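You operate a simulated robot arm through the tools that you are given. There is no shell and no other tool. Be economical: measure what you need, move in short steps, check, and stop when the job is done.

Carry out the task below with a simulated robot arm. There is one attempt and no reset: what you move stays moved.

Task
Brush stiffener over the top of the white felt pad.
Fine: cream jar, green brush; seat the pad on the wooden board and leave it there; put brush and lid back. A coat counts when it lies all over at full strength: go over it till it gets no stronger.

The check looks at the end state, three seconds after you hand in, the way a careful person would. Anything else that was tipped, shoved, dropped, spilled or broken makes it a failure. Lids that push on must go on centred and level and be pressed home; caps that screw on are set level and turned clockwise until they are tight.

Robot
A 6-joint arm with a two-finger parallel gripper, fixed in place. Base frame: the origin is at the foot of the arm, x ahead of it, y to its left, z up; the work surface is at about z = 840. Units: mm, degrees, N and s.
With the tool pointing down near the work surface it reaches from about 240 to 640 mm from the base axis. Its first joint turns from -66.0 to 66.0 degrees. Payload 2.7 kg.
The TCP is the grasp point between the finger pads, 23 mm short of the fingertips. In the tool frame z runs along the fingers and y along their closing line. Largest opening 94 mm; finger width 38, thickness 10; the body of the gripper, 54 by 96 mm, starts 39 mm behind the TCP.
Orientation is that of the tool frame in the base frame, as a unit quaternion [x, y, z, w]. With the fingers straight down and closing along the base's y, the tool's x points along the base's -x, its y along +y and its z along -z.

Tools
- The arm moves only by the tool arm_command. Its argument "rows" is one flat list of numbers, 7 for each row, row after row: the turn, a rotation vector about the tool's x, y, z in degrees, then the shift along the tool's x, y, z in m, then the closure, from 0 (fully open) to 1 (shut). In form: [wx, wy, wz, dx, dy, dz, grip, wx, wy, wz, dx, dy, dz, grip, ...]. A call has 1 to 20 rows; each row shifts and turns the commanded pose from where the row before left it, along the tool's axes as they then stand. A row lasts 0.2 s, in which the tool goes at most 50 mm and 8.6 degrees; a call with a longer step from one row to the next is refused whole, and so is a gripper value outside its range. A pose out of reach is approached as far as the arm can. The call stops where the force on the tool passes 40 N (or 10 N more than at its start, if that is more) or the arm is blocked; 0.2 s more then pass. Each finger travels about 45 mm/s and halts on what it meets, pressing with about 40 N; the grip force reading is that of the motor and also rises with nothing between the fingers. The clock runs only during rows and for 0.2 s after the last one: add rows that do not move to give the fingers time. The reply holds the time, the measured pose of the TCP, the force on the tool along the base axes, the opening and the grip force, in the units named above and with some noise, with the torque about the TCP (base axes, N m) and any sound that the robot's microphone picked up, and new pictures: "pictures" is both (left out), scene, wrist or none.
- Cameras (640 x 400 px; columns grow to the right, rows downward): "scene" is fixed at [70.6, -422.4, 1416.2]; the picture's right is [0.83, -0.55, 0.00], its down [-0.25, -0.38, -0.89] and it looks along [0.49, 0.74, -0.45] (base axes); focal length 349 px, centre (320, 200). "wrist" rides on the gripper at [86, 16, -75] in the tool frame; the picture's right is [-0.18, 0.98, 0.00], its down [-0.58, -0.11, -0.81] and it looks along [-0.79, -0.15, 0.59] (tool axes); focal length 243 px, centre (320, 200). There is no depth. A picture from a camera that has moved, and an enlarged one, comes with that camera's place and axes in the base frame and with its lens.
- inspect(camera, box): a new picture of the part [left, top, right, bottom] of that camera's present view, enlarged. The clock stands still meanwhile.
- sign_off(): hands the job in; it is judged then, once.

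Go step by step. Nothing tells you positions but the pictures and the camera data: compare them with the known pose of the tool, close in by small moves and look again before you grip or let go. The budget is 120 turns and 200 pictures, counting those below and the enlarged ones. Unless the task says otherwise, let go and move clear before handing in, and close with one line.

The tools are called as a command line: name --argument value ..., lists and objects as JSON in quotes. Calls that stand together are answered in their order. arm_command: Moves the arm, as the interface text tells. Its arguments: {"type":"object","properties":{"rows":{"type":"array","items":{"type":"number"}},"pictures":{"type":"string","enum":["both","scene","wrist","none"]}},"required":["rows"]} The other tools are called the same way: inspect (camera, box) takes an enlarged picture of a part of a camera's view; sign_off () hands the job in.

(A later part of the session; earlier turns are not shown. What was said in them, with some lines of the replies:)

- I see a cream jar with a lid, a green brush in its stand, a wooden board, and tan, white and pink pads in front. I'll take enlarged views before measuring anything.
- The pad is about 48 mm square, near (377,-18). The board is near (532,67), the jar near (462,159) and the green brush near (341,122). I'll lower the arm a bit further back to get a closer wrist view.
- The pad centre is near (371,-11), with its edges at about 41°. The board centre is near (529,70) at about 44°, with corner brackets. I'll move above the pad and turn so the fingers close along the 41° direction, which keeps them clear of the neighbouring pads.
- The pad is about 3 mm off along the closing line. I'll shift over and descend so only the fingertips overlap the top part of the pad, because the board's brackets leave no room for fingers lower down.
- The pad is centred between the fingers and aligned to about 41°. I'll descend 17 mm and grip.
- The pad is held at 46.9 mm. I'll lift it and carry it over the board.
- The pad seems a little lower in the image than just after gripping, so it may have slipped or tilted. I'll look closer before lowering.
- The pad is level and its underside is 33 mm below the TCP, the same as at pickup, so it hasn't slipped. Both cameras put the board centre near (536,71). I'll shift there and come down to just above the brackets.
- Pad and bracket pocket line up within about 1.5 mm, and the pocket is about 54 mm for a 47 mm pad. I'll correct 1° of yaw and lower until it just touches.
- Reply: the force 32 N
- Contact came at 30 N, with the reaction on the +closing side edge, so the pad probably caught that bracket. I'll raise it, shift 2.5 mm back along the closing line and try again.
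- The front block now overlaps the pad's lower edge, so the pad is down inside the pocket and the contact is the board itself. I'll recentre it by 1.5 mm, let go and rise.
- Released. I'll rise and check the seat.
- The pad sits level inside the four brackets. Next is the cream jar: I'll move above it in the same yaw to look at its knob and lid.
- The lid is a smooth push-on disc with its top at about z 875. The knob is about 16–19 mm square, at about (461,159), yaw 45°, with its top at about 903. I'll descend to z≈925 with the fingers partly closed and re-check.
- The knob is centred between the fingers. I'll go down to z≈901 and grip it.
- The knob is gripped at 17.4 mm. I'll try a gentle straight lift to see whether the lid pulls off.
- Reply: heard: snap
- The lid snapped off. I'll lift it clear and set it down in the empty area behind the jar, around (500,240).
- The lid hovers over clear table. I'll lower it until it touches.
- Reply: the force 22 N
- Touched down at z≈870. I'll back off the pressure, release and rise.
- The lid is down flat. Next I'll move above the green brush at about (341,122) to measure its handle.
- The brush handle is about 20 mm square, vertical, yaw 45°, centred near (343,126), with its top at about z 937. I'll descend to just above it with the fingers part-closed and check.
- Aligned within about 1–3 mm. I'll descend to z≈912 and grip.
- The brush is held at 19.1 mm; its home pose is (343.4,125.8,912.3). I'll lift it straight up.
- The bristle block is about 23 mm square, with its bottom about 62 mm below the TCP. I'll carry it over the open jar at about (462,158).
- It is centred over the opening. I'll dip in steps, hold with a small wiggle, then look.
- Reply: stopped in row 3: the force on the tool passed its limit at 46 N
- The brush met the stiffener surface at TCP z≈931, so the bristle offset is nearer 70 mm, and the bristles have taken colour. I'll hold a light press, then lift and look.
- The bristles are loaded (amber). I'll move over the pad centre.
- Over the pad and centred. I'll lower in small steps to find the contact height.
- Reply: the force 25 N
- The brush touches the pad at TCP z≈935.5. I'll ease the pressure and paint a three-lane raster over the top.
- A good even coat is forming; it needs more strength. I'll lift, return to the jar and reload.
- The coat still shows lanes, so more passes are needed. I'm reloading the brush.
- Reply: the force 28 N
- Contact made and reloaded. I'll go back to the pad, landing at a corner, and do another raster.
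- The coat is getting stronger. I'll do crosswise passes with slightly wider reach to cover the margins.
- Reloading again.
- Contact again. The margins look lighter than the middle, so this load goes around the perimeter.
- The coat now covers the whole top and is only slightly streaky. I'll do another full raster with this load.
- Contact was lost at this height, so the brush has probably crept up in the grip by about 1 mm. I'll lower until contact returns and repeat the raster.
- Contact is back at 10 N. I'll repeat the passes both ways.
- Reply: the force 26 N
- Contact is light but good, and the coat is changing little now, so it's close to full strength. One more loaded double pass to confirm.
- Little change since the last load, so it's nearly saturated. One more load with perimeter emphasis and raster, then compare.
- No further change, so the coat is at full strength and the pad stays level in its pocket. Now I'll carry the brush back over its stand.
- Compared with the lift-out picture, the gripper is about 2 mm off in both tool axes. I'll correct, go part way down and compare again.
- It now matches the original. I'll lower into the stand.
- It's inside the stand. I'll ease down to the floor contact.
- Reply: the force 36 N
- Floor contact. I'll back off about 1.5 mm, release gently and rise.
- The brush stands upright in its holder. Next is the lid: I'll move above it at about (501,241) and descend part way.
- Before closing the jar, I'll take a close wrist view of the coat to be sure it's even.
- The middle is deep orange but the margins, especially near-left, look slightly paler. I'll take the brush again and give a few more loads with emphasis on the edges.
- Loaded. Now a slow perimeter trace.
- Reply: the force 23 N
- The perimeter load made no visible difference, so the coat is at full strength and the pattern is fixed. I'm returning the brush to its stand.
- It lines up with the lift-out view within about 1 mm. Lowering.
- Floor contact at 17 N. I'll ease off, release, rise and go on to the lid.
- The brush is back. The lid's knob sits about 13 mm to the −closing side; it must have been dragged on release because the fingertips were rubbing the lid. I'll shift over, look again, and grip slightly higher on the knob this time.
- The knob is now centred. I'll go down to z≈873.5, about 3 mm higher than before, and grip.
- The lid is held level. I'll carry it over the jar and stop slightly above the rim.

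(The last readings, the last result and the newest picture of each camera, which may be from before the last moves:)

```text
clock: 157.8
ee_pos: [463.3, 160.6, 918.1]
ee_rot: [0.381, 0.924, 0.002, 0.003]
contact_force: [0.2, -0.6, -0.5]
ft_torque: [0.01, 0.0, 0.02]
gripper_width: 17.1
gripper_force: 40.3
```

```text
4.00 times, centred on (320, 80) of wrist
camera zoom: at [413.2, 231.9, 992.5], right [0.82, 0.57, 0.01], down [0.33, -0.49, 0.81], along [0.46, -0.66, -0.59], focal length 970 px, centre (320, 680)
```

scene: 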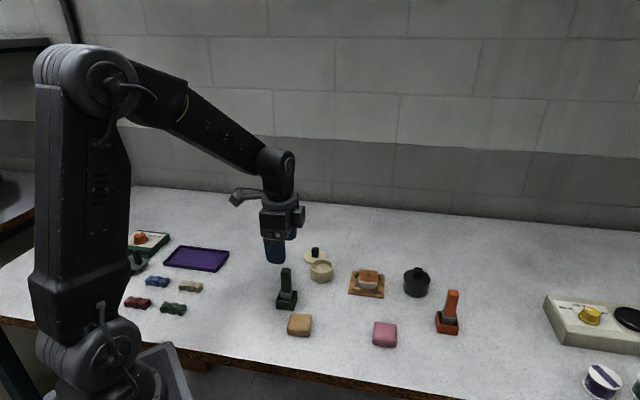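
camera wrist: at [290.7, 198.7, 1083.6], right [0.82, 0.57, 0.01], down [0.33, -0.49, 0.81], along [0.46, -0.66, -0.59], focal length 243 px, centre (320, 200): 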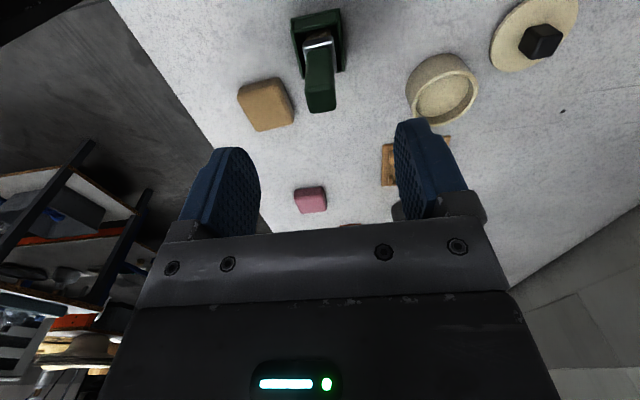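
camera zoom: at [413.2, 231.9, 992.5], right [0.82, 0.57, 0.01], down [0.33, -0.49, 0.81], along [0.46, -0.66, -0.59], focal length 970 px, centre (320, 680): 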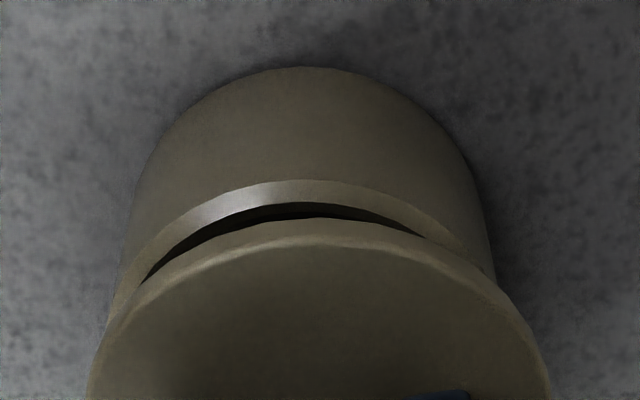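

The lid is about 2 mm high on the closing axis and 1 mm on perp. I'll correct this and lower to just above the rim.

arm_command --rows '[0, 0, 0, -0.001, -0.002, 0, 1, 0, 0, 0, 0, 0, 0.004, 1, 0, 0, 0, 0, 0, 0.002, 1, 0, 0, 0, 0, 0, 0, 1]' --pictures "none"

inspect --camera "wrist" --box '[260, 30, 380, 130]'

inspect --camera "scene" --box '[295, 250, 345, 290]'

```text
clock: 158.8
ee_pos: [463.4, 156.8, 911.9]
ee_rot: [0.381, 0.924, 0.002, 0.003]
contact_force: [0.0, -0.6, 0.0]
ft_torque: [-0.02, 0.02, -0.05]
gripper_width: 17.4
gripper_force: 40.4
```

```text
4.00 times, centred on (320, 80) of wrist
camera zoom: at [412.6, 229.6, 987.0], right [0.82, 0.57, 0.01], down [0.33, -0.49, 0.81], along [0.46, -0.66, -0.59], focal length 970 px, centre (320, 680)
```

zoom: 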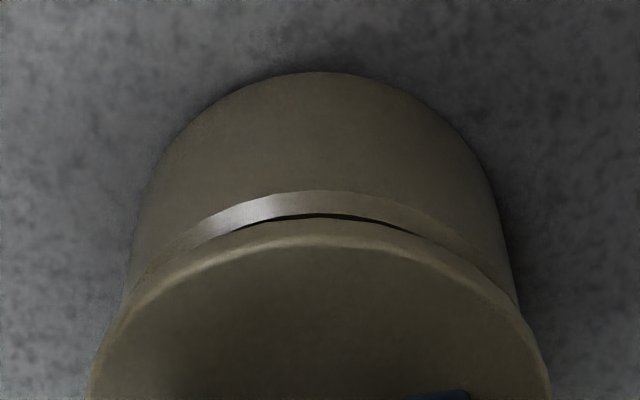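

```text
10.00 times, centred on (320, 270) of scene
camera zoom: at [70.6, -422.4, 1416.2], right [0.83, -0.55, 0.0], down [-0.25, -0.38, -0.89], along [0.49, 0.74, -0.45], focal length 3491 px, centre (320, -500)
```

zoom: 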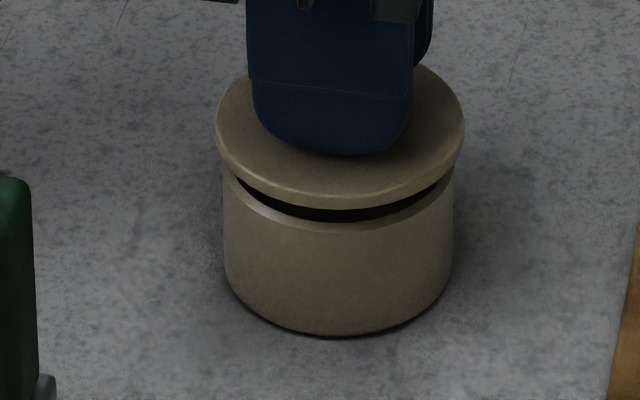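

Lid and jar are concentric in both views. I'll press it on gradually.

arm_command --rows '[0, 0, 0, 0, 0, 0.002, 1, 0, 0, 0, 0, 0, 0.0015, 1, 0, 0, 0, 0, 0, 0.0015, 1, 0, 0, 0, 0, 0, 0.001, 1, 0, 0, 0, 0, 0, 0, 1]' --pictures "none"

```text
clock: 160.0
ee_pos: [462.8, 157.0, 907.2]
ee_rot: [0.382, 0.924, 0.002, 0.003]
contact_force: [0.3, -0.4, -0.2]
ft_torque: [-0.02, 0.0, 0.01]
gripper_width: 17.0
gripper_force: 39.8
```

arm_command --rows '[0, 0, 0, 0, 0, 0.001, 1, 0, 0, 0, 0, 0, 0.001, 1, 0, 0, 0, 0, 0, 0, 1]' --pictures "none"

inspect --camera "scene" --box '[295, 250, 345, 290]'

```text
clock: 160.8
ee_pos: [462.6, 156.5, 904.3]
ee_rot: [0.383, 0.924, 0.002, 0.002]
contact_force: [-0.1, 0.1, 0.9]
ft_torque: [-0.03, 0.0, 0.0]
gripper_width: 16.9
gripper_force: 40.2
```

```text
10.00 times, centred on (320, 270) of scene
camera zoom: at [70.6, -422.4, 1416.2], right [0.83, -0.55, 0.0], down [-0.25, -0.38, -0.89], along [0.49, 0.74, -0.45], focal length 3491 px, centre (320, -500)
```

zoom: 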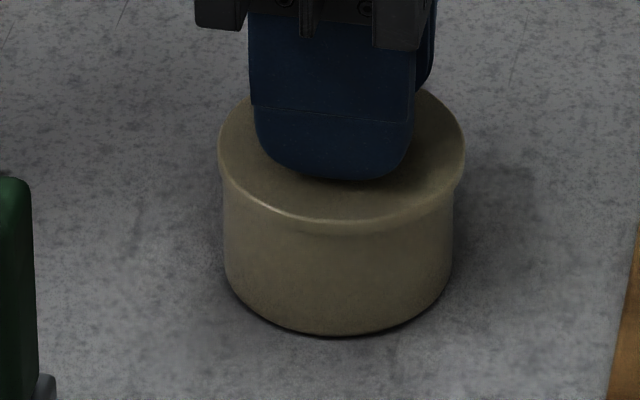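

Touching now. I'll press home in 1 mm steps.

arm_command --rows '[0, 0, 0, 0, 0, 0.001, 1, 0, 0, 0, 0, 0, 0.001, 1, 0, 0, 0, 0, 0, 0.001, 1, 0, 0, 0, 0, 0, 0, 1]' --pictures "none"

```text
clock: 161.8
ee_pos: [463.2, 157.3, 903.2]
ee_rot: [0.38, 0.925, 0.003, 0.004]
contact_force: [-14.0, 0.4, 31.9]
ft_torque: [0.06, 0.59, 0.01]
gripper_width: 16.8
gripper_force: 40.1
heard: snap
```

It snapped on. I'll check that it sits level before letting go.

inspect --camera "scene" --box '[295, 250, 345, 290]'

arm_command --rows '[0, 0, 0, 0, 0, -0.001, 1, 0, 0, 0, 0, 0, 0, 0.8, 0, 0, 0, 0, 0, 0, 0.7, 0, 0, 0, 0, 0, 0, 0.6, 0, 0, 0, 0, 0, 0, 0.5, 0, 0, 0, 0, 0, -0.02, 0.5, 0, 0, 0, 0, 0, -0.04, 0.5, 0, 0, 0, 0, 0, -0.04, 0.5, 0, 0, 0, 0, 0, 0, 0.5]' --pictures "none"

inspect --camera "scene" --box '[295, 250, 345, 290]'

inspect --camera "wrist" --box '[220, 0, 420, 160]'

```text
10.00 times, centred on (320, 270) of scene
camera zoom: at [69.8, -422.6, 1416.2], right [0.83, -0.55, 0.0], down [-0.25, -0.38, -0.89], along [0.49, 0.74, -0.45], focal length 3491 px, centre (320, -500)
```

zoom: 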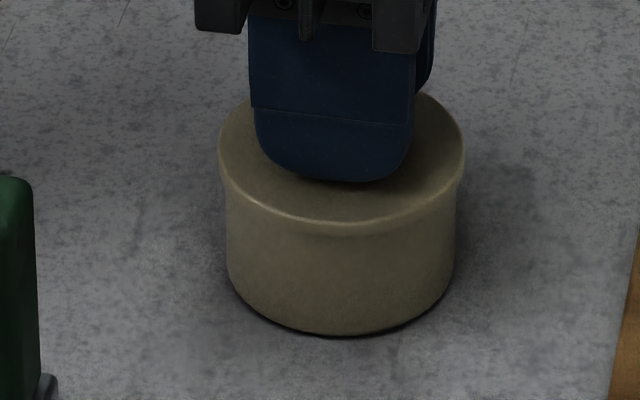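

```text
clock: 163.8
ee_pos: [462.7, 156.3, 1003.8]
ee_rot: [0.382, 0.924, 0.001, 0.003]
contact_force: [0.7, -0.1, 0.2]
ft_torque: [0.01, -0.03, -0.02]
gripper_width: 47.0
gripper_force: 0.1
```

```text
10.00 times, centred on (320, 270) of scene
camera zoom: at [70.6, -422.4, 1416.2], right [0.83, -0.55, 0.0], down [-0.25, -0.38, -0.89], along [0.49, 0.74, -0.45], focal length 3491 px, centre (320, -500)
```

zoom: 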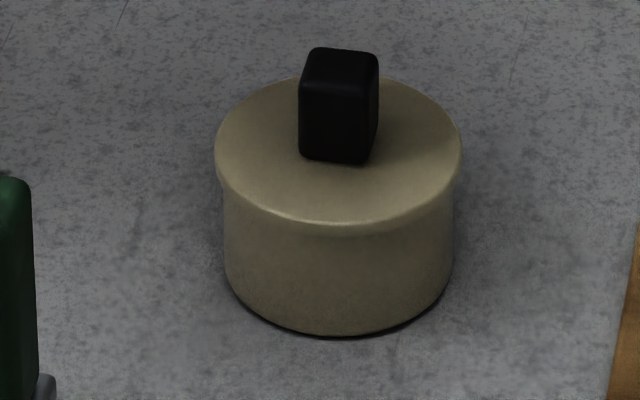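

```text
2.50 times, centred on (320, 80) of wrist
camera zoom: at [412.1, 229.1, 1077.6], right [0.82, 0.57, 0.01], down [0.33, -0.49, 0.81], along [0.46, -0.66, -0.59], focal length 606 px, centre (320, 500)
```

zoom: 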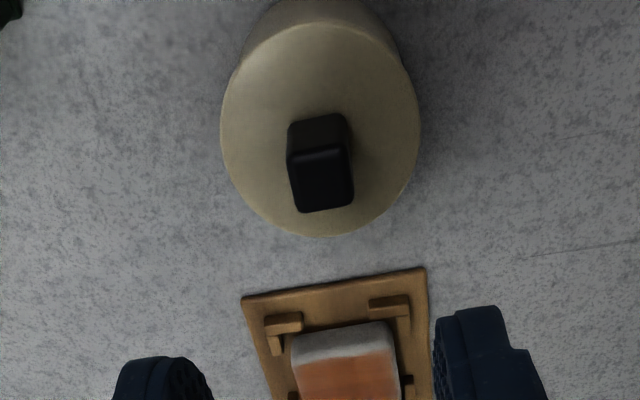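

The lid is centred and level. I'll back the arm away and take one final overall look.

arm_command --rows '[0, 0, 0, 0, 0, -0.05, 0.5, 0, 0, 0, 0.04, -0.02, -0.03, 0.3, 0, 0, 0, 0, 0, 0, 0]' --pictures "scene"

inspect --camera "scene" --box '[260, 240, 420, 340]'

```text
refused: row 2 steps farther than a row can; nothing moved
```

```text
4.00 times, centred on (340, 290) of scene
camera zoom: at [70.6, -422.4, 1416.2], right [0.83, -0.55, 0.0], down [-0.25, -0.38, -0.89], along [0.49, 0.74, -0.45], focal length 1396 px, centre (240, -160)
```

zoom: 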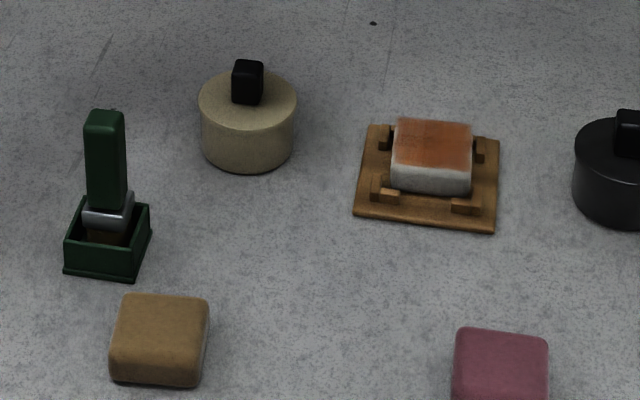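

The pad is coated and seated on the board, the brush is in its stand, the lid is snapped on, and the gripper is open and clear above. I'm handing in.

sign_off

```text
The job is handed in.
```

The white pad is seated on the wooden board with stiffener brushed over its whole top until extra passes made no visible difference; its margins looked slightly paler than the middle and stayed that way. The green brush is back in its stand and the cream jar's lid is snapped on level.
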